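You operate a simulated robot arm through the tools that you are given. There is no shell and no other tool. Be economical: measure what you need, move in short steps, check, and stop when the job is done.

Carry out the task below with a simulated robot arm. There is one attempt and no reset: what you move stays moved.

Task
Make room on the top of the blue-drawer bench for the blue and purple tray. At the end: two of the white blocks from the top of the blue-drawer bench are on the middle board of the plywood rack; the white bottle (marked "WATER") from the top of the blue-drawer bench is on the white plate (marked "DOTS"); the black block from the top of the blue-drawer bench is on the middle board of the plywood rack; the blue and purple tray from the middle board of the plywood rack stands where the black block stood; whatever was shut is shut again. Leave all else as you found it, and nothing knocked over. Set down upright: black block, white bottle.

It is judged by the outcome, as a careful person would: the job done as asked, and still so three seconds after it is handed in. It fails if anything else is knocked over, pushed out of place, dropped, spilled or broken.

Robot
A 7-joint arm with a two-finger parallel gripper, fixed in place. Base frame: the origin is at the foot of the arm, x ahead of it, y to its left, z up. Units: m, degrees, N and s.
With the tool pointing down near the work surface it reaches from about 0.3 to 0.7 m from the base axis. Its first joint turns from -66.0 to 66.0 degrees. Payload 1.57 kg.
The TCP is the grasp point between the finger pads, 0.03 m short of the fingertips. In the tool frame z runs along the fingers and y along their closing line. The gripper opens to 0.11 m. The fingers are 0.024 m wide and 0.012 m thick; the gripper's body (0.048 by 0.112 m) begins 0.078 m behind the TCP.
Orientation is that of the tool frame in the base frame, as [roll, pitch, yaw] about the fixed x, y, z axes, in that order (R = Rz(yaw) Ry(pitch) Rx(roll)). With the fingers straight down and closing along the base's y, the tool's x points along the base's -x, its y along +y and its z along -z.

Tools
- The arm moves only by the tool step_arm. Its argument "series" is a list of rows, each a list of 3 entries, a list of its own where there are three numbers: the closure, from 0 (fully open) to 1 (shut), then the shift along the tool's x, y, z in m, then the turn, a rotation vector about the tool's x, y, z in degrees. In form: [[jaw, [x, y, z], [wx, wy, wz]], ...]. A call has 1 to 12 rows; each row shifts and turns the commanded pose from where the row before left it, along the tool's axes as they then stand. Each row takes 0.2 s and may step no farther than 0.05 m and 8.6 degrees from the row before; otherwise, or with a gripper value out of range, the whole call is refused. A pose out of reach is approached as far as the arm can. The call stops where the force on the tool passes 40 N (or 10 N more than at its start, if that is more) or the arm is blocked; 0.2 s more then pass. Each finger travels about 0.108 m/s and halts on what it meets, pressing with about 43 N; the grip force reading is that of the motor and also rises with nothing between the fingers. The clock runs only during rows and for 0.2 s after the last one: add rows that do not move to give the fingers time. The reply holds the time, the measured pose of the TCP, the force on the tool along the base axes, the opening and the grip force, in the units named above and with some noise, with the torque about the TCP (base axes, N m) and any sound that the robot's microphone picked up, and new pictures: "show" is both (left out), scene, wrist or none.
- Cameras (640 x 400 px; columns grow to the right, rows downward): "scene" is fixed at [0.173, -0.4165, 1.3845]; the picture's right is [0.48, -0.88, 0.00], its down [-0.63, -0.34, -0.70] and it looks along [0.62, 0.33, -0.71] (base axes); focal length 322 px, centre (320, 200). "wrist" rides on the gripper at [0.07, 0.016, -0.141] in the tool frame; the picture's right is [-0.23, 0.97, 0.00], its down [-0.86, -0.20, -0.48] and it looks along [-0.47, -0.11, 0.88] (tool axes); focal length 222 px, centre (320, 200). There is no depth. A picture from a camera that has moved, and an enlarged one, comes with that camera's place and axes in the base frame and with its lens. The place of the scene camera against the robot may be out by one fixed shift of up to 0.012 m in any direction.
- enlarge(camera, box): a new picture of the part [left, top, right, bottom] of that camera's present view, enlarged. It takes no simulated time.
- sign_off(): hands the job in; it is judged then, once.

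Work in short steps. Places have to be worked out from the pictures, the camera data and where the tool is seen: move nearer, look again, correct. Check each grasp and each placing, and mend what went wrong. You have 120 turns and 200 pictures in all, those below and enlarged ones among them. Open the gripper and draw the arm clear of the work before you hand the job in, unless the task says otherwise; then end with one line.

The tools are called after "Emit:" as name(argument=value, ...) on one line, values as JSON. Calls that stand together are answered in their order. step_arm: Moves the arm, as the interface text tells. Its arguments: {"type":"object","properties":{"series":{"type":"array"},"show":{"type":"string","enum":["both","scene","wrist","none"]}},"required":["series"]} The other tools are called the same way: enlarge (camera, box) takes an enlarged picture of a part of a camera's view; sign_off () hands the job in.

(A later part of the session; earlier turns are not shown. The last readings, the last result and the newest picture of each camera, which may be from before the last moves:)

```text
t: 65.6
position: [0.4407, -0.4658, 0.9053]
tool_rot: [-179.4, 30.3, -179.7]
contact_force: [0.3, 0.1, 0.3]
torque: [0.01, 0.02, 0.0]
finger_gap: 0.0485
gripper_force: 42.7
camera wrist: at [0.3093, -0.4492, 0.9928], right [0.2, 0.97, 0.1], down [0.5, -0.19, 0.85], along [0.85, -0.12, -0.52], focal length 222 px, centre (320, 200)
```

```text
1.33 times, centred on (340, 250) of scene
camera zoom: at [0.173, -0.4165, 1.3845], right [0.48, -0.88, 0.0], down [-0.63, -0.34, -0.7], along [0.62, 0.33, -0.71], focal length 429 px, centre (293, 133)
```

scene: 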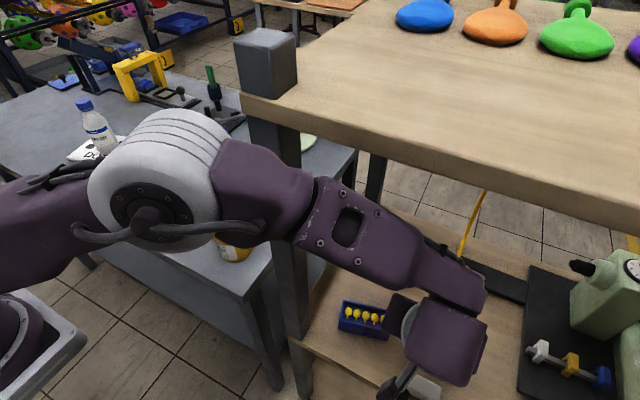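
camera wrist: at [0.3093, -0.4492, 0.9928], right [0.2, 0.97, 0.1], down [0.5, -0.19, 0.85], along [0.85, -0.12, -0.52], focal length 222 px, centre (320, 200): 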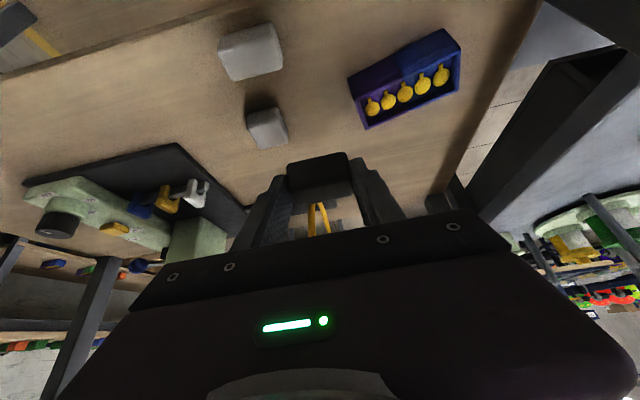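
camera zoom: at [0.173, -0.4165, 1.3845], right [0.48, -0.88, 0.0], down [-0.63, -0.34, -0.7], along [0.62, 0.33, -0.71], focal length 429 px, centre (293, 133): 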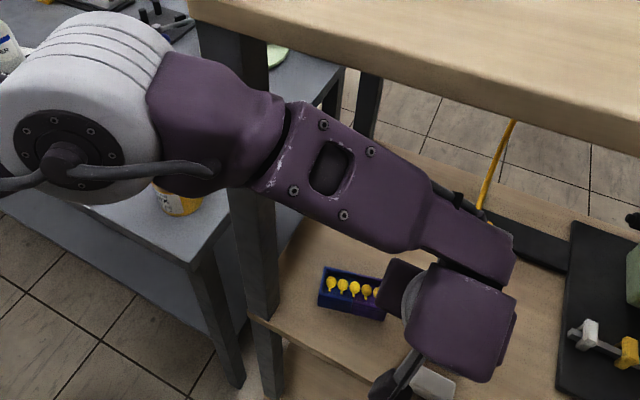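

The elbow is close to the post, and going deeper here would bring the wrist into the zone where it touched before. I'll place the black block to the right instead, near (0.42, -0.595), with the heading turned -35° so the wrist stays back.

Emit:
step_arm(series=[[0.8, [0.0346, 0, -0.02], [0, 0, 0]], [0.8, [0.0346, 0, -0.02], [0, 0, 0]], [0.8, [0, -0.02, 0], [3.5, 0, 6.06]], [0.8, [0, -0.02, 0], [3.5, 0, 6.06]], [0.8, [0, -0.02, 0], [3.5, 0, 6.06]], [0.8, [0, -0.02, 0], [3.5, 0, 6.06]], [0.8, [0, -0.02, 0], [3.5, 0, 6.06]]])

```text
t: 67.2
position: [0.334, -0.5602, 0.9065]
tool_rot: [-179.7, 30.6, 144.9]
contact_force: [0.2, 0.6, 0.2]
torque: [0.0, 0.01, 0.01]
finger_gap: 0.0488
gripper_force: 43.5
camera wrist: at [0.2367, -0.4722, 0.9931], right [0.72, 0.68, 0.11], down [0.29, -0.44, 0.85], along [0.63, -0.58, -0.52], focal length 222 px, centre (320, 200)
```

scene: 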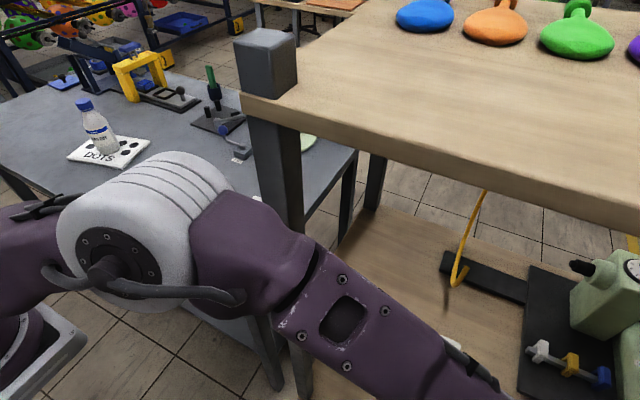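
wrist: 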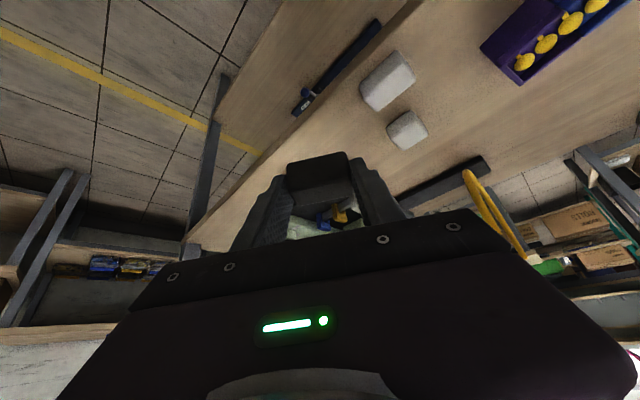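

Emit:
step_arm(series=[[0.8, [-0.0225, 0.0069, 0.0133], [0, 0, 0]], [0.8, [-0.0225, 0.0069, 0.0133], [0, 0, 0]], [0.8, [-0.0225, 0.0069, 0.0133], [0, 0, 0]], [0.8, [0.0142, 0, 0.0241], [0, 0, 0]], [0.8, [0.0142, 0, 0.0241], [0, 0, 0]]])

```text
t: 68.4
position: [0.4102, -0.5877, 0.8493]
tool_rot: [-179.7, 30.6, 145.0]
contact_force: [-0.2, -0.4, -0.9]
torque: [0.01, 0.02, 0.0]
finger_gap: 0.0487
gripper_force: 43.3
camera wrist: at [0.3116, -0.501, 0.9353], right [0.72, 0.68, 0.11], down [0.29, -0.44, 0.85], along [0.63, -0.58, -0.52], focal length 222 px, centre (320, 200)
```

scene: 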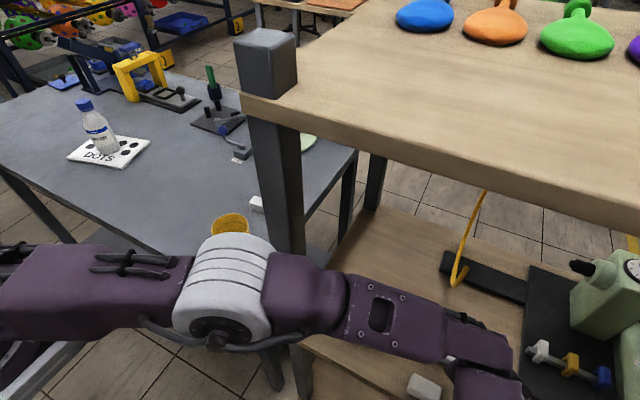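
wrist: 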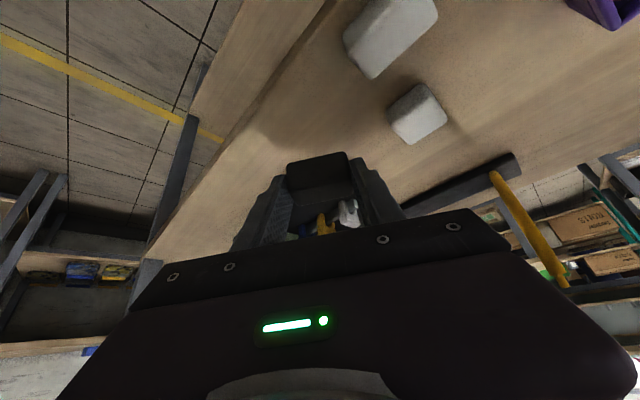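

Emit:
step_arm(series=[[0.8, [0.0102, 0, 0.0172], [0, 0, 0]], [0.8, [0.0102, 0, 0.0172], [0, 0, 0]], [0.8, [0.0035, 0, 0.006], [0, 0, 0]], [0.8, [0.001, 0, 0.0017], [0, 0, 0]], [0.8, [0.001, 0, 0.0017], [0, 0, 0]]], show="wrist")

```text
t: 69.6
position: [0.4096, -0.59, 0.7984]
tool_rot: [-179.7, 30.7, 145.1]
contact_force: [0.6, -0.7, -0.8]
torque: [0.01, 0.04, -0.02]
finger_gap: 0.0486
gripper_force: 42.8
camera wrist: at [0.312, -0.5013, 0.8852], right [0.72, 0.68, 0.11], down [0.29, -0.44, 0.85], along [0.63, -0.58, -0.52], focal length 222 px, centre (320, 200)
```

wrist: 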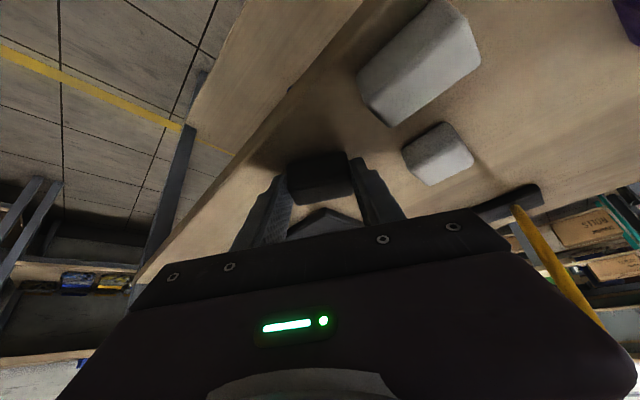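

Emit:
step_arm(series=[[0.8, [0.0008, 0, 0.0013], [0, 0, 0]], [0.8, [0.0008, 0, 0.0013], [0, 0, 0]], [0.8, [0.0008, 0, 0.0013], [0, 0, 0]]], show="none")

```text
t: 70.4
position: [0.4108, -0.5903, 0.7963]
tool_rot: [-179.4, 30.9, 145.1]
contact_force: [-5.4, 7.2, 30.6]
torque: [0.45, -0.23, 0.09]
finger_gap: 0.0487
gripper_force: 42.7
```

Firm contact. I'll ease up a touch, release and rise.

Emit:
step_arm(series=[[0.8, [-0.0008, 0, -0.0013], [0, 0, 0]], [0.42, [0, 0, 0], [0, 0, 0]], [0.42, [0, 0, 0], [0, 0, 0]], [0.42, [-0.0102, 0, -0.0172], [0, 0, 0]], [0.42, [-0.0204, 0, -0.0344], [0, 0, 0]], [0.42, [-0.0204, 0, -0.0344], [0, 0, 0]]])

```text
t: 71.8
position: [0.4108, -0.5894, 0.894]
tool_rot: [-179.8, 30.5, 145.1]
contact_force: [0.2, 0.5, 0.0]
torque: [0.01, 0.02, 0.01]
finger_gap: 0.0641
gripper_force: 0.0
camera wrist: at [0.312, -0.5015, 0.9802], right [0.72, 0.68, 0.11], down [0.29, -0.44, 0.85], along [0.63, -0.58, -0.52], focal length 222 px, centre (320, 200)
```

scene: 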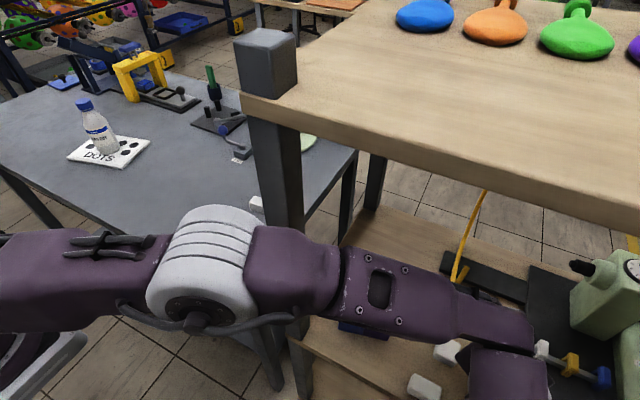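
wrist: 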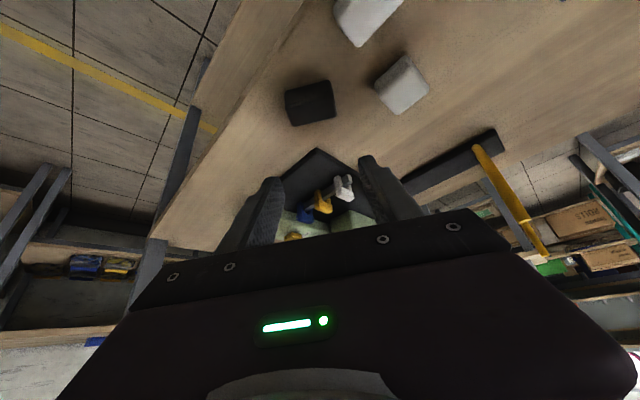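

The black block sits upright on the board. Now the tray: I'll retract and re-orient in front of it, heading +14° and tilt 45°, so both fingers can straddle its 96 mm length.

Emit:
step_arm(series=[[0.2, [0.0387, 0, -0.0229], [0, 0, 0]], [0.2, [0.0387, 0, -0.0229], [0, 0, 0]], [0.2, [0, 0.02, 0], [-3.5, 0, -6.06]], [0.2, [0, 0.02, 0], [-3.5, 0, -6.06]], [0.2, [0, 0.02, 0], [-3.5, 0, -6.06]], [0.2, [0, 0.02, 0], [-3.5, 0, -6.06]], [0.2, [0, 0.02, 0], [-3.5, 0, -6.06]], [0.2, [0, 0.02, 0], [-3.5, 0, -6.06]], [0.0, [0, 0.02, 0], [-3.5, 0, -6.06]], [0.0, [0, 0, 0], [0, -7, 0]], [0.0, [0, 0, 0], [0, -7, 0]]])

```text
t: 74.2
position: [0.3699, -0.4058, 0.8933]
tool_rot: [-178.9, 44.2, -165.4]
contact_force: [-0.5, -0.9, 0.8]
torque: [0.01, 0.04, 0.0]
finger_gap: 0.11
gripper_force: 0.2
camera wrist: at [0.2217, -0.4265, 0.9468], right [-0.08, 0.99, 0.15], down [0.32, -0.12, 0.94], along [0.95, 0.12, -0.3], focal length 222 px, centre (320, 200)
```

scene: 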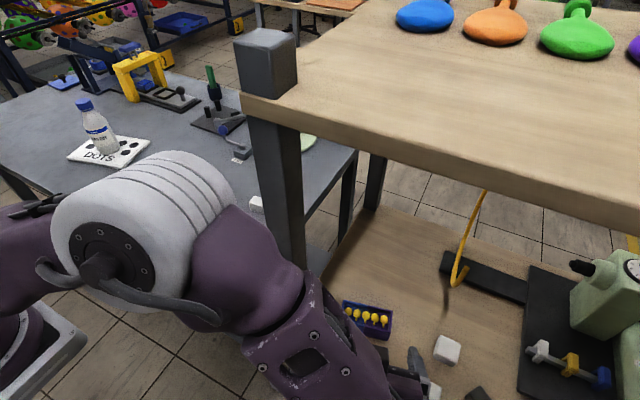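
wrist: 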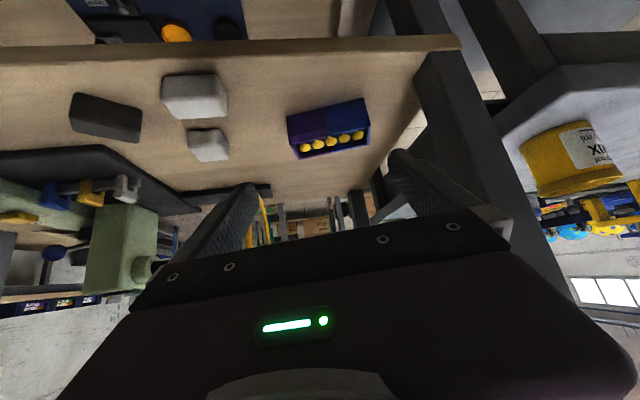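

Emit:
enlarge(camera="wrist", box=[270, 80, 390, 170])

```text
4.44 times, centred on (330, 125) of wrist
camera zoom: at [0.2217, -0.4265, 0.9468], right [-0.08, 0.99, 0.15], down [0.32, -0.12, 0.94], along [0.95, 0.12, -0.3], focal length 987 px, centre (276, 533)
```

zoom: 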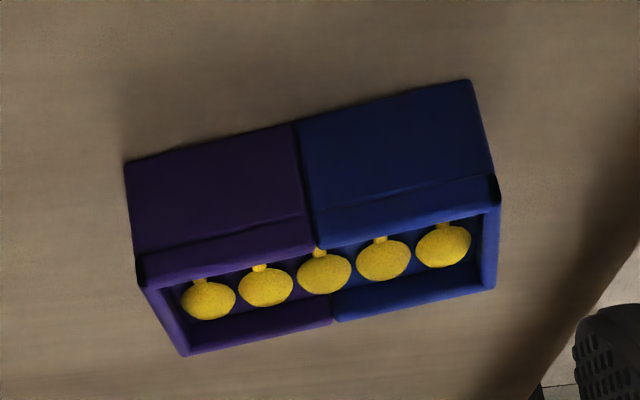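

The tray is re-measured: centre (0.464, -0.370), yaw about 14°, length about 0.098. I'll move forward above it and check the finger straddle.

Emit:
step_arm(series=[[0.0, [-0.0255, 0.0055, 0.0373], [-1.1, 0, 0]], [0.0, [-0.0255, 0.0055, 0.0373], [0, 0, 0]]])

Emit:
enlarge(camera="scene", box=[200, 120, 480, 400])

```text
t: 74.8
position: [0.4526, -0.3731, 0.876]
tool_rot: [179.9, 44.3, -165.4]
contact_force: [1.0, 0.4, 0.8]
torque: [0.01, 0.01, 0.01]
finger_gap: 0.11
gripper_force: 0.0
camera wrist: at [0.3059, -0.3965, 0.9296], right [-0.09, 0.98, 0.16], down [0.32, -0.12, 0.94], along [0.94, 0.14, -0.31], focal length 222 px, centre (320, 200)
```

scene: 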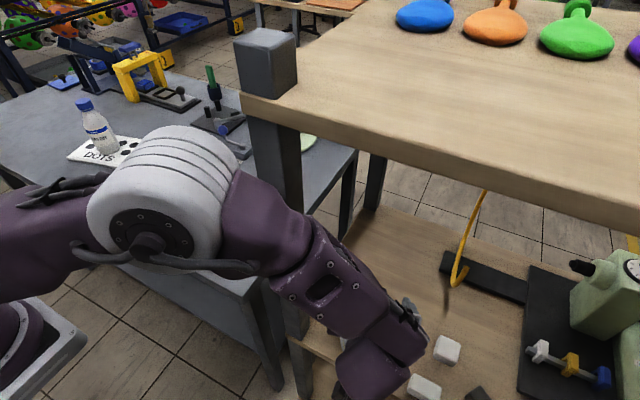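
wrist: 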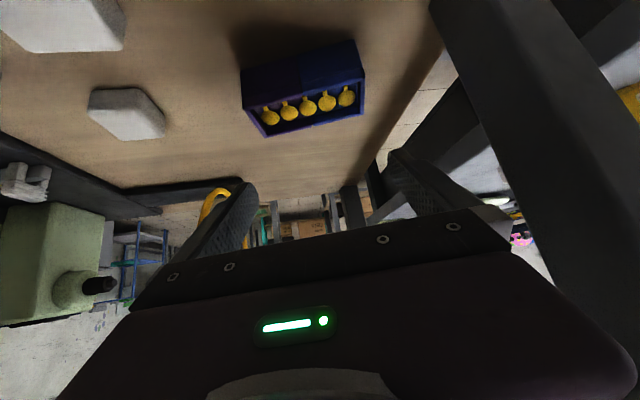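

```text
1.43 times, centred on (340, 260) of scene
camera zoom: at [0.1729, -0.4165, 1.3845], right [0.48, -0.88, 0.0], down [-0.63, -0.34, -0.7], along [0.62, 0.33, -0.71], focal length 460 px, centre (291, 114)
```

zoom: 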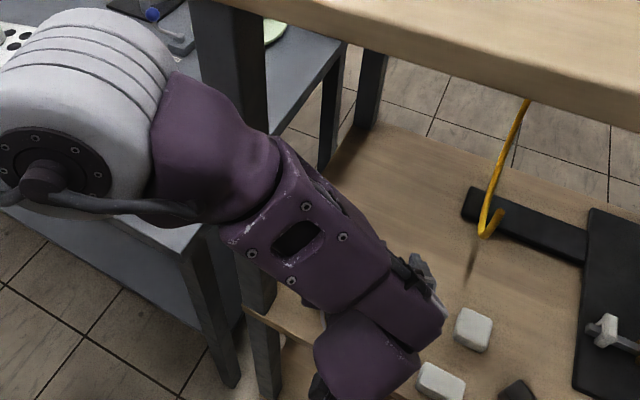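

Emit:
enlarge(camera="wrist", box=[220, 30, 400, 165])

```text
2.96 times, centred on (310, 98) of wrist
camera zoom: at [0.3059, -0.3965, 0.9296], right [-0.09, 0.98, 0.16], down [0.32, -0.12, 0.94], along [0.94, 0.14, -0.31], focal length 658 px, centre (350, 504)
```

zoom: 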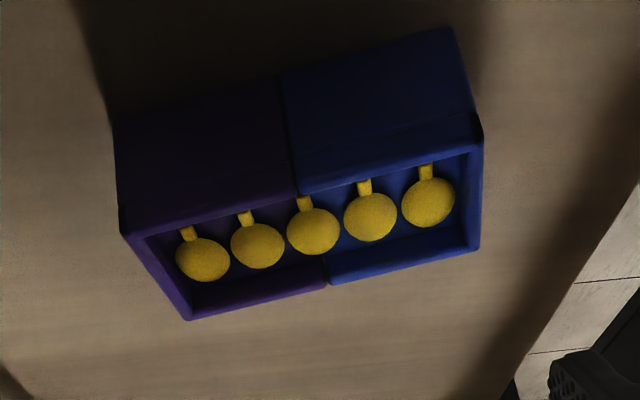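

Centred within about 1 mm. I'll descend in stages.

Emit:
step_arm(series=[[0.0, [0.0195, 0.0, 0.02], [0, 0, 0]], [0.0, [0.0105, 0.0, 0.0107], [0, 0, 0]]], show="wrist")

```text
t: 75.4
position: [0.4511, -0.3696, 0.832]
tool_rot: [179.8, 44.2, -165.5]
contact_force: [0.2, 0.4, 1.2]
torque: [-0.01, -0.02, 0.0]
finger_gap: 0.11
gripper_force: 0.1
camera wrist: at [0.3045, -0.3949, 0.8857], right [-0.09, 0.98, 0.16], down [0.32, -0.13, 0.94], along [0.94, 0.13, -0.31], focal length 222 px, centre (320, 200)
```

wrist: 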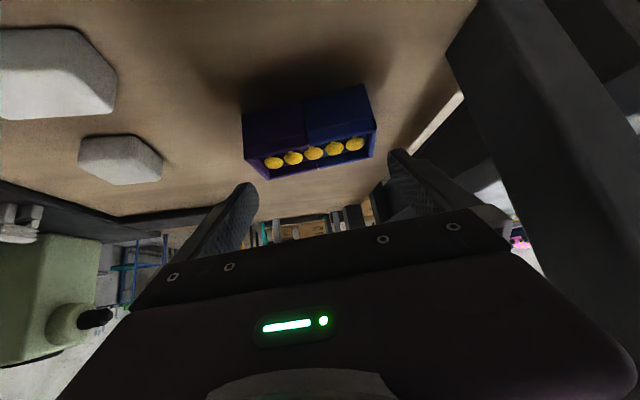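

Emit:
step_arm(series=[[0.0, [0.0107, -0.0015, 0.011], [0, 0, 0]]], show="wrist")

Emit:
enlarge(camera="wrist", box=[220, 90, 420, 225])

```text
t: 75.8
position: [0.4524, -0.3736, 0.818]
tool_rot: [179.8, 44.2, -165.6]
contact_force: [-0.5, 0.0, 0.6]
torque: [0.02, 0.01, 0.0]
finger_gap: 0.1101
gripper_force: 0.0
camera wrist: at [0.3052, -0.3968, 0.8716], right [-0.09, 0.98, 0.16], down [0.32, -0.12, 0.94], along [0.94, 0.13, -0.31], focal length 222 px, centre (320, 200)
```

wrist: 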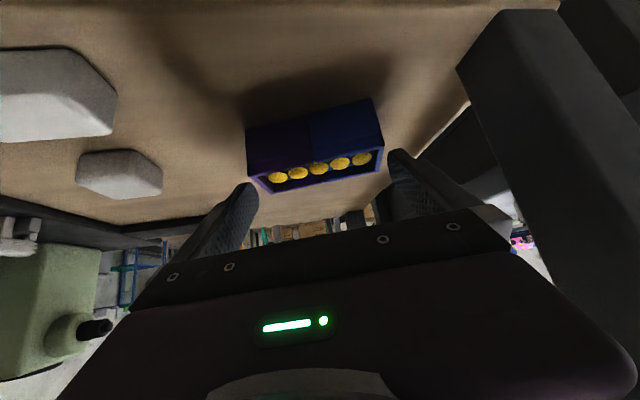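

```text
2.96 times, centred on (320, 158) of wrist
camera zoom: at [0.3052, -0.3968, 0.8716], right [-0.09, 0.98, 0.16], down [0.32, -0.12, 0.94], along [0.94, 0.13, -0.31], focal length 658 px, centre (320, 326)
```

zoom: 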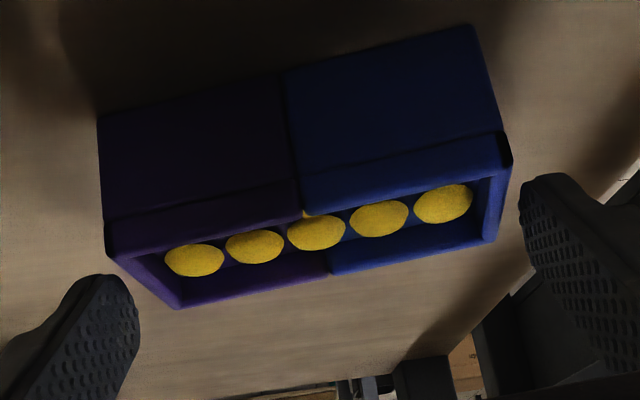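

Centred to about 1 mm and the fingers will straddle it. I'm lowering the rest of the way.

Emit:
step_arm(series=[[0.0, [0.0077, 0, 0.01], [0, 0, 0]], [0.0, [0.007, 0, 0.0082], [0, 0, 0]]], show="wrist")

```text
t: 76.4
position: [0.456, -0.3735, 0.7946]
tool_rot: [179.7, 44.2, -165.4]
contact_force: [0.3, 0.0, -0.4]
torque: [-0.01, 0.01, -0.01]
finger_gap: 0.11
gripper_force: 0.0
camera wrist: at [0.308, -0.3963, 0.8478], right [-0.09, 0.98, 0.16], down [0.32, -0.12, 0.94], along [0.94, 0.14, -0.31], focal length 222 px, centre (320, 200)
```

wrist: 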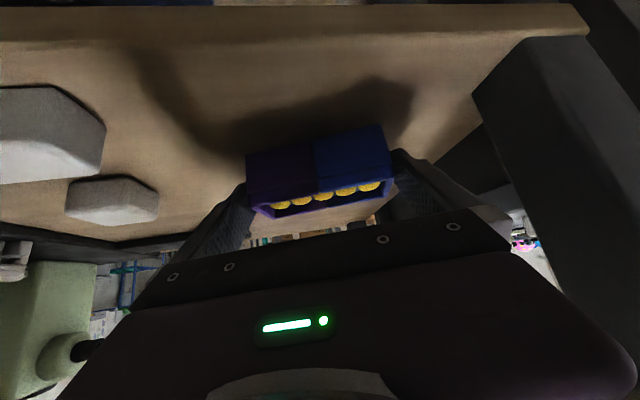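

The fingers straddle the tray with no contact. I'm closing.

Emit:
step_arm(series=[[0.2, [0, 0, 0], [0, 0, 0]], [0.3, [0, 0, 0], [0, 0, 0]], [0.3, [0, 0, 0], [0, 0, 0]]], show="wrist")

```text
t: 77.2
position: [0.4555, -0.3729, 0.7954]
tool_rot: [179.8, 44.2, -165.5]
contact_force: [1.5, 0.1, -0.2]
torque: [0.02, 0.0, 0.0]
finger_gap: 0.0968
gripper_force: 43.2
camera wrist: at [0.3079, -0.3963, 0.8479], right [-0.09, 0.98, 0.16], down [0.32, -0.12, 0.94], along [0.94, 0.14, -0.31], focal length 222 px, centre (320, 200)
```

wrist: 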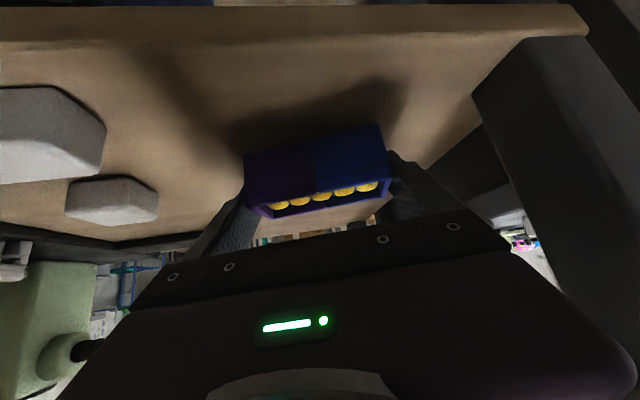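

Gripped at 0.0968. I'll lift the tray level and check it.

Emit:
step_arm(series=[[0.3, [-0.007, 0, -0.0072], [0, 0, 0]], [0.3, [-0.0209, 0, -0.0215], [0, 0, 0]], [0.3, [-0.0209, 0, -0.0215], [0, 0, 0]]])

```text
t: 78.0
position: [0.4556, -0.3743, 0.8659]
tool_rot: [179.7, 44.2, -165.4]
contact_force: [0.8, 0.2, -1.0]
torque: [-0.03, 0.02, 0.0]
finger_gap: 0.0968
gripper_force: 43.1
camera wrist: at [0.3099, -0.3984, 0.919], right [-0.09, 0.98, 0.16], down [0.32, -0.12, 0.94], along [0.94, 0.14, -0.31], focal length 222 px, centre (320, 200)
```

scene: 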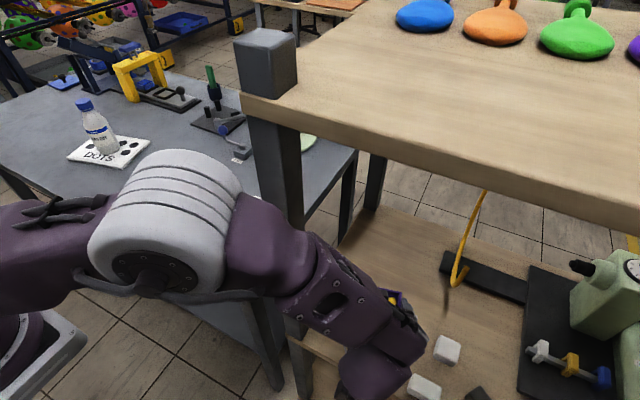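
wrist: 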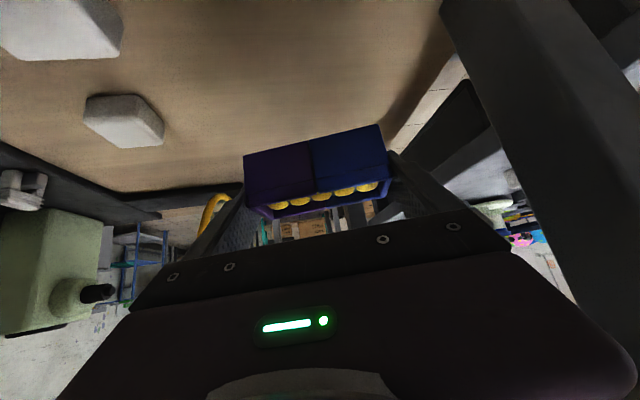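

The tray is held level. I'll retract straight back out of the rack, rising slightly.

Emit:
step_arm(series=[[0.3, [0.0182, 0, -0.0387], [0, 0, 0]], [0.3, [0.0182, 0, -0.0387], [0, 0, 0]], [0.3, [0.0182, 0, -0.0387], [0, 0, 0]], [0.3, [0.0182, 0, -0.0387], [0, 0, 0]]])

```text
t: 79.0
position: [0.3021, -0.4164, 0.9245]
tool_rot: [179.8, 44.1, -165.5]
contact_force: [-0.3, 1.0, -0.5]
torque: [-0.02, 0.03, 0.01]
finger_gap: 0.097
gripper_force: 43.2
camera wrist: at [0.1544, -0.4399, 0.9768], right [-0.09, 0.98, 0.16], down [0.32, -0.13, 0.94], along [0.94, 0.14, -0.3], focal length 222 px, centre (320, 200)
```

scene: 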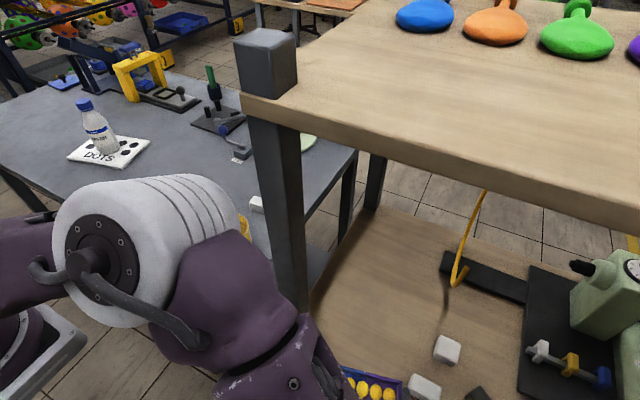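
wrist: 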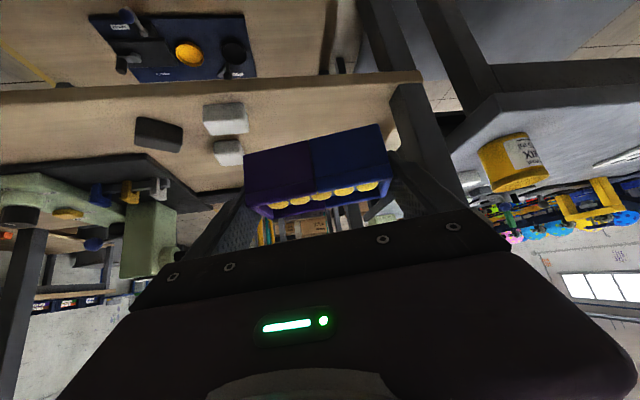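

Out of the rack. I'll carry it up and left in stages, higher so that the inner reach limit isn't a problem, and check each stage.

Emit:
step_arm(series=[[0.3, [-0.0215, 0.0239, -0.0279], [4.67, 0, 4.8]], [0.3, [-0.0215, 0.0239, -0.0279], [4.67, 0, 4.8]], [0.3, [-0.0215, 0.0239, -0.0279], [4.67, 0, 4.8]]])

```text
t: 80.0
position: [0.3079, -0.3354, 1.0248]
tool_rot: [178.3, 45.7, 176.9]
contact_force: [-0.5, -0.4, 0.3]
torque: [0.0, 0.04, -0.02]
finger_gap: 0.0968
gripper_force: 43.3
stopped in row 3: the arm was blocked; the commanded pose is now the measured one
camera wrist: at [0.1588, -0.3168, 1.0753], right [0.19, 0.96, 0.18], down [0.25, -0.23, 0.94], along [0.95, -0.14, -0.28], focal length 222 px, centre (320, 200)
```

scene: 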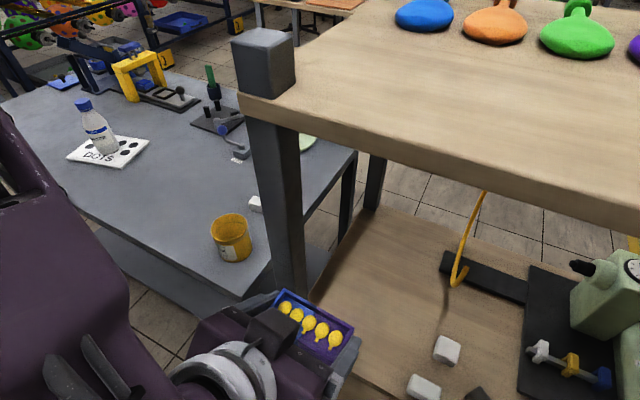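
wrist: 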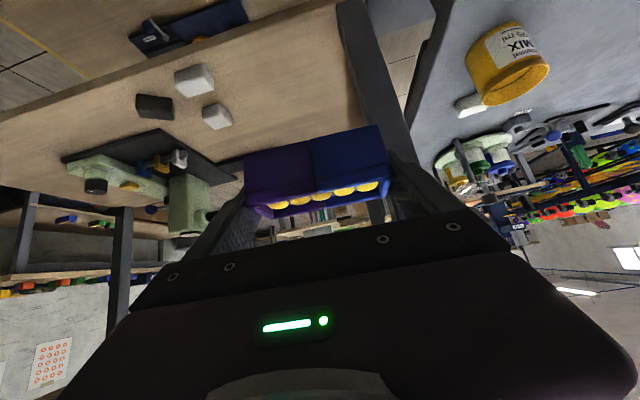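

The arm was blocked. I'll check whether the scene camera is displaced again.

Emit:
enlarge(camera="scene", box=[0, 100, 360, 400])

```text
1.33 times, centred on (180, 250) of scene
camera zoom: at [0.1752, -0.4171, 1.3839], right [0.48, -0.88, 0.0], down [-0.63, -0.34, -0.7], along [0.61, 0.33, -0.72], focal length 429 px, centre (507, 133)
```

zoom: 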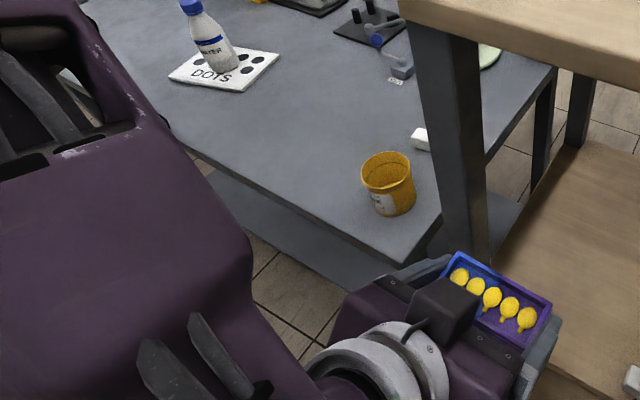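

The camera is displaced again, so some arm link is touching something there. I'll reverse the last stage.

Emit:
step_arm(series=[[0.3, [0.0215, -0.0239, 0.0279], [-4.67, 0, -4.8]], [0.3, [0.0215, -0.0239, 0.0279], [-4.67, 0, -4.8]]], show="scene")

Emit:
enlarge(camera="scene", box=[0, 100, 360, 400])

```text
t: 80.6
position: [0.3102, -0.3826, 0.9546]
tool_rot: [179.0, 45.7, -170.0]
contact_force: [0.8, -0.1, -0.7]
torque: [-0.02, 0.0, 0.02]
finger_gap: 0.097
gripper_force: 43.4
```

scene: 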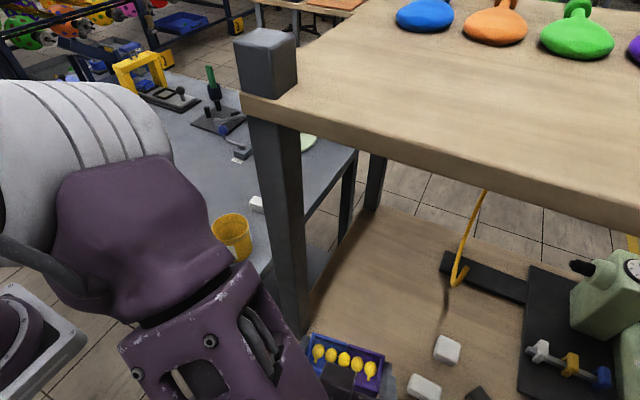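

```text
1.33 times, centred on (180, 250) of scene
camera zoom: at [0.173, -0.4165, 1.3845], right [0.48, -0.88, 0.0], down [-0.63, -0.34, -0.7], along [0.62, 0.33, -0.71], focal length 429 px, centre (507, 133)
```

zoom: 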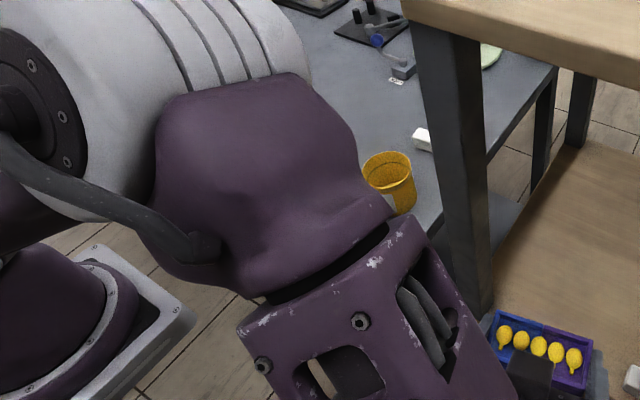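

The camera is restored. The turn most likely swung the tray's left end into the post while x had crept out to 0.31. I'll pull back to x≈0.27 before going left.

Emit:
step_arm(series=[[0.3, [-0.0037, 0.0143, -0.0285], [1, 1, 0]], [0.3, [-0.0037, 0.0143, -0.0285], [0, 0, 0]]])

```text
t: 81.2
position: [0.2716, -0.3612, 1.0071]
tool_rot: [179.8, 44.7, -170.0]
contact_force: [0.4, 0.1, 0.1]
torque: [0.0, 0.01, 0.02]
finger_gap: 0.097
gripper_force: 42.9
camera wrist: at [0.1231, -0.3736, 1.0579], right [-0.01, 0.99, 0.16], down [0.3, -0.15, 0.94], along [0.95, 0.06, -0.3], focal length 222 px, centre (320, 200)
```

scene: 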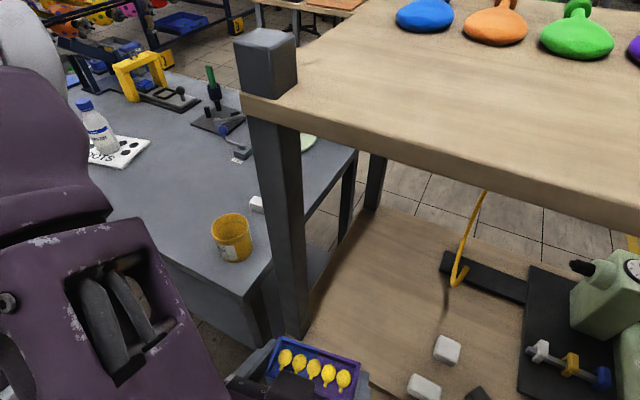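
wrist: 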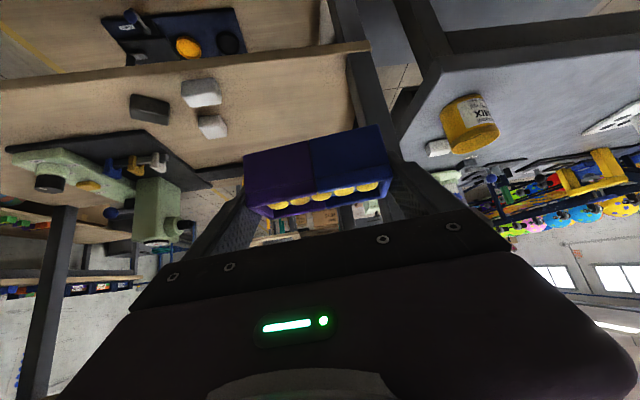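

Tracking is clean here, but the forearm is close to the scene camera. Instead of going higher, I'll turn the heading left so the wrist trails behind, and lower a little, which keeps the elbow extended and lower.

Emit:
step_arm(series=[[0.3, [0.0091, 0, 0.005], [-4.92, 0, -4.98]], [0.3, [0.0091, 0, 0.005], [-4.92, 0, -4.98]], [0.3, [0.0091, 0, 0.005], [-4.92, 0, -4.98]], [0.3, [0.0091, 0, 0.005], [-4.92, 0, -4.98]], [0.3, [0.0091, 0, 0.005], [-4.92, 0, -4.98]]])

```text
t: 82.4
position: [0.2594, -0.3678, 0.9522]
tool_rot: [-180.0, 44.7, -134.8]
contact_force: [-0.1, -0.2, -0.6]
torque: [-0.01, -0.01, 0.01]
finger_gap: 0.0969
gripper_force: 43.4
camera wrist: at [0.1429, -0.4645, 1.0036], right [-0.58, 0.8, 0.16], down [0.33, 0.05, 0.94], along [0.74, 0.6, -0.3], focal length 222 px, centre (320, 200)
```

scene: 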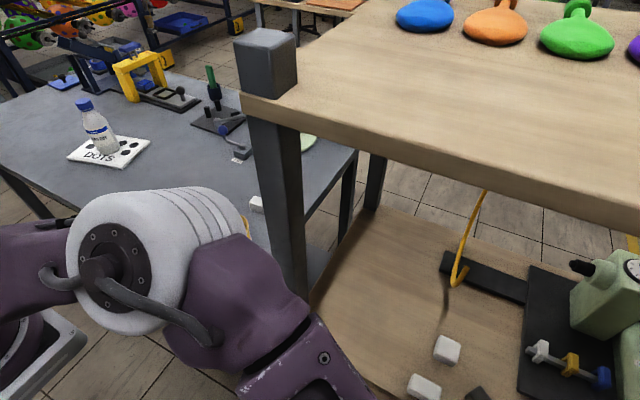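
wrist: 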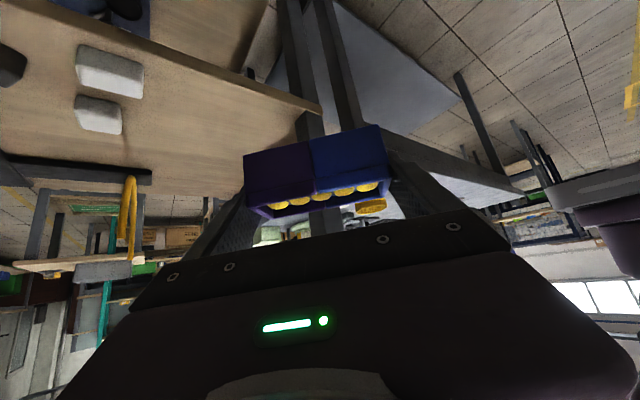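

This works: the elbow is low and the orientation held. I'll continue turning left while moving along y at x≈0.24.

Emit:
step_arm(series=[[0.3, [-0.0167, 0.019, 0.0165], [-4.92, 0, -4.98]], [0.3, [-0.0167, 0.019, 0.0165], [-4.92, 0, -4.98]], [0.3, [-0.0167, 0.019, 0.0165], [-4.92, 0, -4.98]], [0.3, [-0.0167, 0.019, 0.0165], [-4.92, 0, -4.98]]])

```text
t: 83.4
position: [0.2498, -0.2492, 0.9498]
tool_rot: [-179.8, 44.7, -106.5]
contact_force: [0.2, 0.6, -0.2]
torque: [-0.03, -0.02, -0.01]
finger_gap: 0.0967
gripper_force: 42.7
camera wrist: at [0.1933, -0.3881, 1.0018], right [-0.89, 0.43, 0.16], down [0.27, 0.2, 0.94], along [0.38, 0.88, -0.3], focal length 222 px, centre (320, 200)
```

scene: 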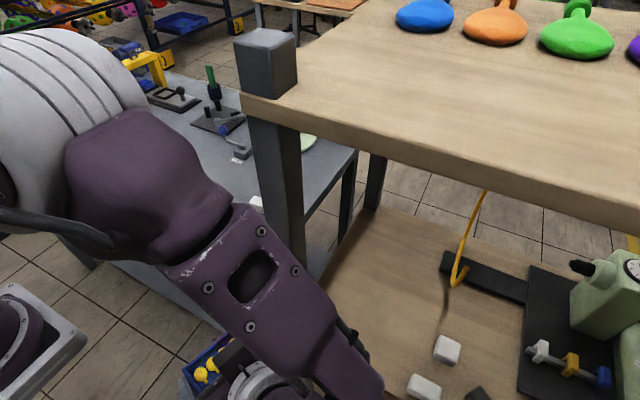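
wrist: 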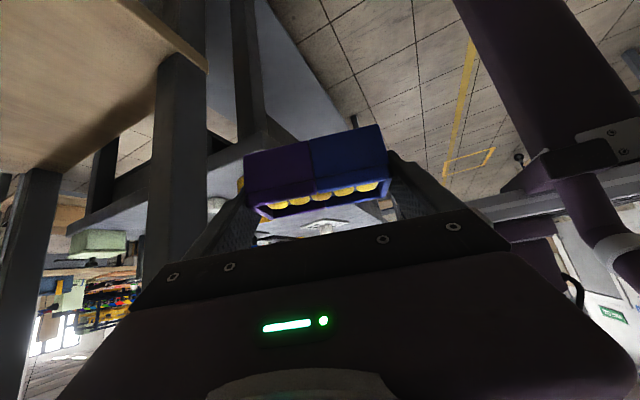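

The tray is alongside the post with clearance. I'm continuing left past it.

Emit:
step_arm(series=[[0.3, [-0.0352, 0.006, 0.0208], [-2.46, 0, -2.49]], [0.3, [-0.0352, 0.005, 0.0208], [-2.46, 0, -2.49]], [0.3, [-0.0352, 0.003, 0.0208], [-2.46, 0, -2.49]], [0.3, [-0.0352, 0.001, 0.0208], [-2.46, 0, -2.49]]])

```text
t: 84.4
position: [0.2668, -0.0925, 0.9919]
tool_rot: [-180.0, 44.7, -92.8]
contact_force: [0.0, -0.2, -0.5]
torque: [-0.01, -0.03, 0.01]
finger_gap: 0.0967
gripper_force: 43.4
camera wrist: at [0.2436, -0.2415, 1.0441], right [-0.96, 0.21, 0.16], down [0.21, 0.26, 0.94], along [0.15, 0.94, -0.3], focal length 222 px, centre (320, 200)
```

scene: 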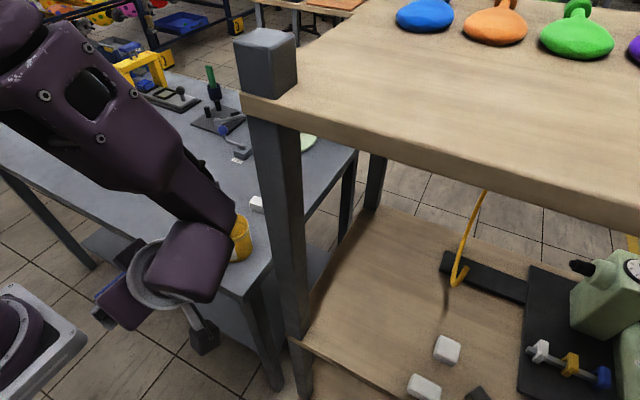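
wrist: 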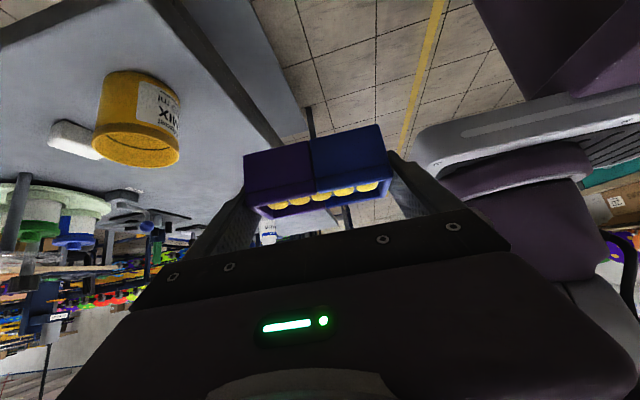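

The tray's left end is close to the robot's mounting plate, whose corner is near x≈0.18, z≈0.97. I'll rise and move away toward +x over the bench.

Emit:
step_arm(series=[[0.3, [-0.0211, -0.02, -0.0213], [0, 0, 0]], [0.3, [-0.0259, -0.0283, 0.0256], [0, 0, 0]], [0.3, [-0.0259, -0.0283, 0.0256], [0, 0, 0]], [0.3, [-0.0259, -0.0283, 0.0256], [0, 0, 0]], [0.3, [-0.0259, -0.0283, 0.0256], [0, 0, 0]]])

```text
t: 85.6
position: [0.4054, 0.0531, 1.0227]
tool_rot: [-179.8, 44.7, -92.8]
contact_force: [0.9, 0.2, -0.2]
torque: [-0.02, -0.02, 0.01]
finger_gap: 0.0968
gripper_force: 43.2
camera wrist: at [0.3825, -0.0965, 1.0745], right [-0.96, 0.21, 0.16], down [0.21, 0.26, 0.94], along [0.16, 0.94, -0.3], focal length 222 px, centre (320, 200)
```

scene: 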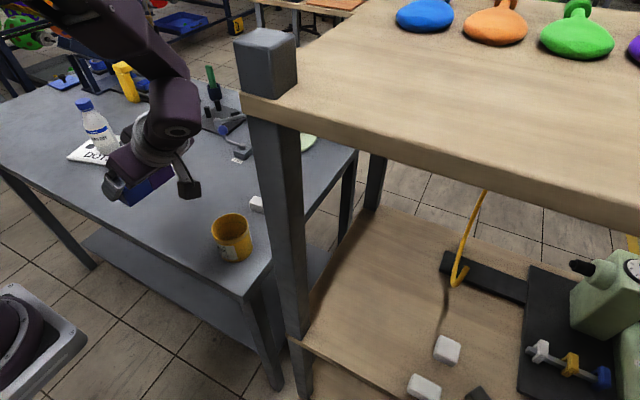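
wrist: 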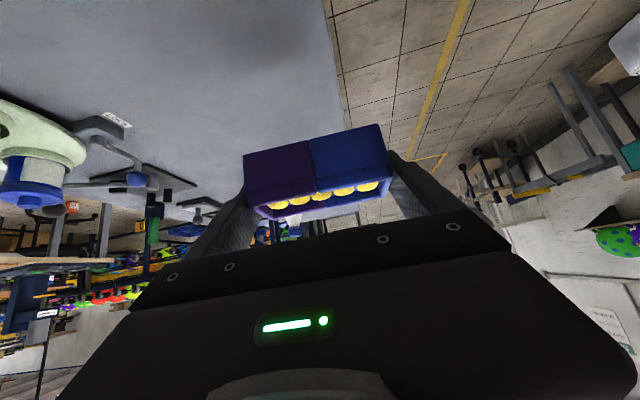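

Clear of everything. I'll turn the heading from 87° to 0° while moving toward the spot in front of the target.

Emit:
step_arm(series=[[0.3, [-0.0107, -0.0088, 0.0105], [5.1, 0, 5.15]], [0.3, [-0.0114, -0.0068, 0.0112], [5.1, 0, 5.15]], [0.3, [-0.0119, -0.0047, 0.0117], [5.1, 0, 5.15]], [0.3, [-0.0122, -0.0026, 0.0121], [5.1, 0, 5.15]], [0.3, [-0.0123, -0.0004, 0.0122], [5.1, 0, 5.15]], [0.3, [-0.0123, 0.0018, 0.0122], [5.1, 0, 5.15]], [0.3, [-0.0121, 0.0039, 0.012], [5.1, 0, 5.15]], [0.3, [-0.0115, 0.0061, 0.0114], [5.1, 0, 5.15]], [0.3, [-0.0109, 0.008, 0.0108], [5.1, 0, 5.15]], [0.3, [-0.0102, 0.0099, 0.01], [5.1, 0, 5.15]], [0.3, [-0.0092, 0.0116, 0.0091], [5.1, 0, 5.15]], [0.3, [-0.008, 0.0132, 0.0079], [5.1, 0, 5.15]]])

```text
t: 88.2
position: [0.5411, 0.2156, 1.0206]
tool_rot: [179.6, 44.4, -180.0]
contact_force: [-0.8, 0.0, -0.1]
torque: [-0.02, 0.02, 0.0]
finger_gap: 0.0969
gripper_force: 42.9
out of reach, approached as far as the arm can: row 12
camera wrist: at [0.3923, 0.2291, 1.0732], right [0.16, 0.97, 0.16], down [0.28, -0.2, 0.94], along [0.95, -0.1, -0.3], focal length 222 px, centre (320, 200)
```

scene: 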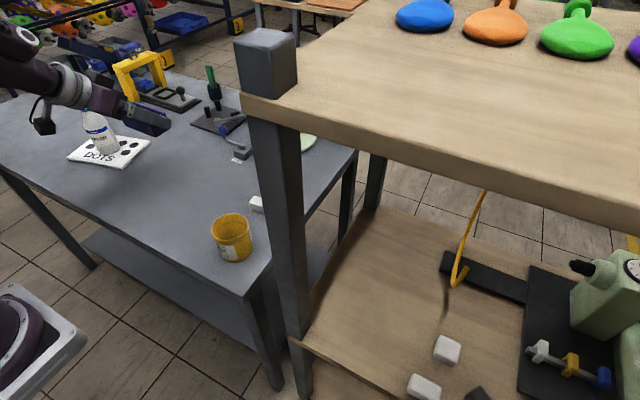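
wrist: 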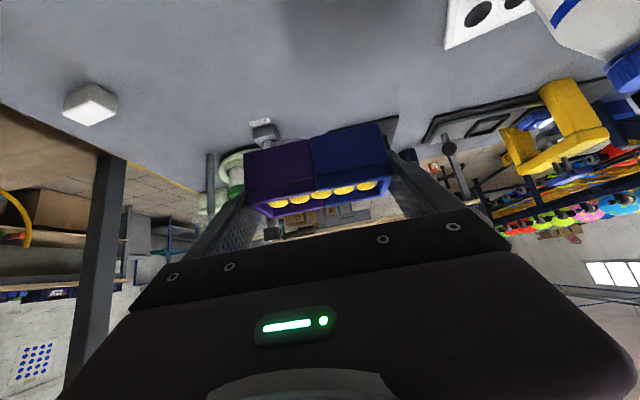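

Emit:
step_arm(series=[[0.3, [0.0055, 0.011, 0.0366], [0, 0, 0]], [0.3, [0.0055, 0.011, 0.0366], [0, 0, 0]], [0.3, [0.0055, 0.011, 0.0366], [0, 0, 0]]])

```text
t: 89.0
position: [0.6079, 0.2463, 0.9295]
tool_rot: [179.9, 44.8, -179.8]
contact_force: [0.2, 0.4, -1.5]
torque: [0.01, 0.0, -0.01]
finger_gap: 0.0968
gripper_force: 42.8
camera wrist: at [0.4589, 0.2615, 0.9809], right [0.16, 0.97, 0.16], down [0.27, -0.2, 0.94], along [0.95, -0.1, -0.29], focal length 222 px, centre (320, 200)
```

scene: 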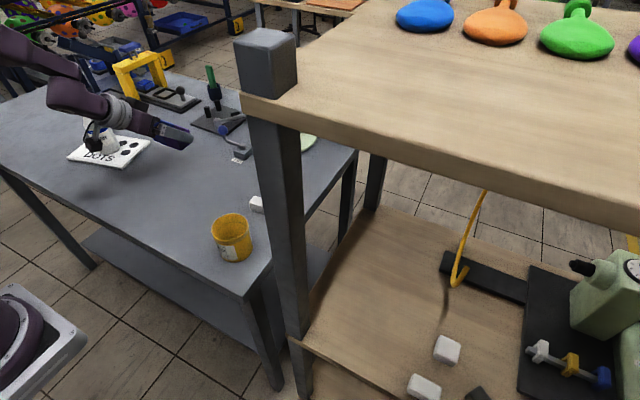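
wrist: 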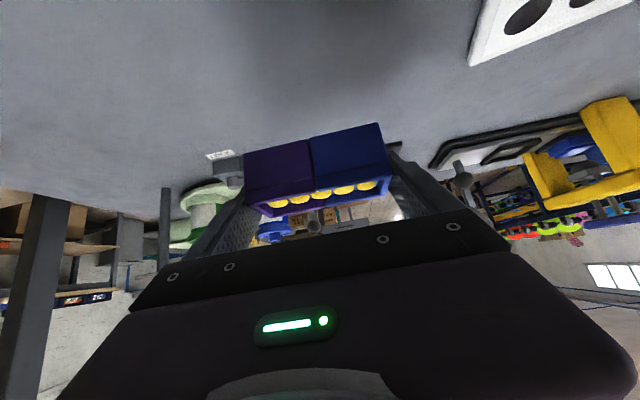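

Emit:
step_arm(series=[[0.3, [0.0211, 0.002, 0.0213], [0, 0.5, 0]], [0.3, [0.0211, 0.001, 0.0213], [0, 0, 0]], [0.3, [0.0063, 0, 0.0064], [0, 0, 0]], [0.3, [0.0011, 0, 0.0011], [0, 0, 0]]], show="wrist")

```text
t: 90.0
position: [0.6068, 0.2508, 0.8601]
tool_rot: [179.9, 44.2, -179.7]
contact_force: [0.1, -0.4, -0.7]
torque: [0.04, 0.03, -0.01]
finger_gap: 0.0971
gripper_force: 43.2
camera wrist: at [0.4591, 0.2648, 0.9131], right [0.16, 0.97, 0.16], down [0.28, -0.2, 0.94], along [0.95, -0.11, -0.3], focal length 222 px, centre (320, 200)
```

wrist: 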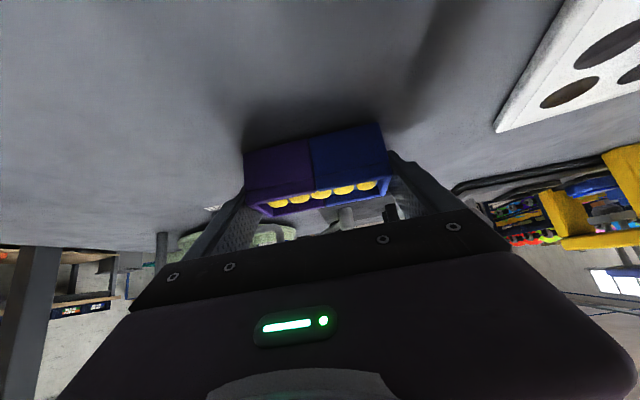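

Emit:
step_arm(series=[[0.3, [0.001, 0, 0.001], [0, 0, 0]], [0.3, [0.001, 0, 0.001], [0, 0, 0]], [0.3, [0.001, 0, 0.001], [0, 0, 0]], [0.3, [0.001, 0, 0.001], [0, 0, 0]]], show="none")

```text
t: 91.0
position: [0.6075, 0.2509, 0.8568]
tool_rot: [-180.0, 44.3, -179.8]
contact_force: [-0.9, 0.6, 0.9]
torque: [-0.03, -0.04, 0.02]
finger_gap: 0.0968
gripper_force: 42.8
```

Emit:
step_arm(series=[[0.3, [0.001, 0, 0.001], [0, 0, 0]], [0.3, [0.001, 0, 0.001], [0, 0, 0]]], show="none")

```text
t: 91.6
position: [0.6066, 0.2496, 0.8558]
tool_rot: [180.0, 44.6, -179.8]
contact_force: [-1.9, 1.6, 31.2]
torque: [-0.43, 0.35, 0.05]
finger_gap: 0.0966
gripper_force: 43.0
```

Seated on the bench. I'll ease, open, then lift straight up.

Emit:
step_arm(series=[[0.3, [-0.0008, 0, -0.0008], [0, 0, 0]], [0.0, [0, 0, 0], [0, 0, 0]], [0.0, [0, 0, 0], [0, 0, 0]], [0.0, [-0.0105, 0, -0.0107], [0, 0, 0]], [0.0, [-0.0211, 0, -0.0213], [0, 0, 0]], [0.0, [-0.0211, 0, -0.0213], [0, 0, 0]]])

```text
t: 93.0
position: [0.6092, 0.2489, 0.9301]
tool_rot: [180.0, 44.4, -179.8]
contact_force: [-0.1, -0.1, -0.3]
torque: [0.0, -0.01, 0.02]
finger_gap: 0.11
gripper_force: 0.2
camera wrist: at [0.4609, 0.2646, 0.9816], right [0.16, 0.97, 0.16], down [0.28, -0.2, 0.94], along [0.95, -0.11, -0.3], focal length 222 px, centre (320, 200)
```

scene: 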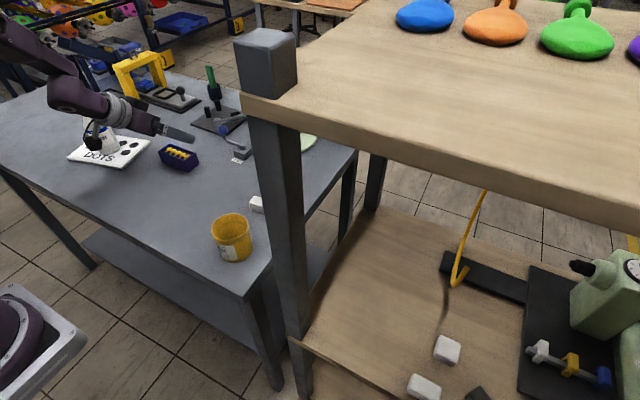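
wrist: 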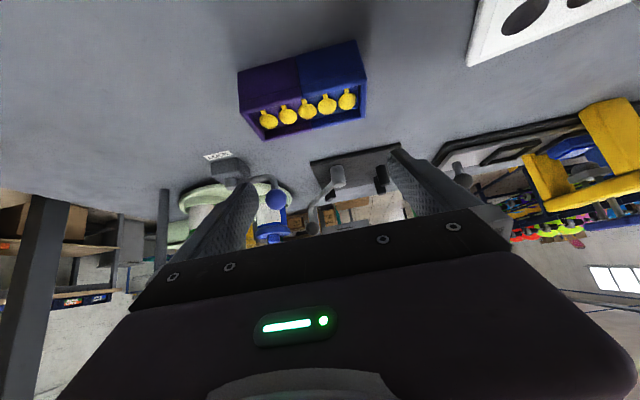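

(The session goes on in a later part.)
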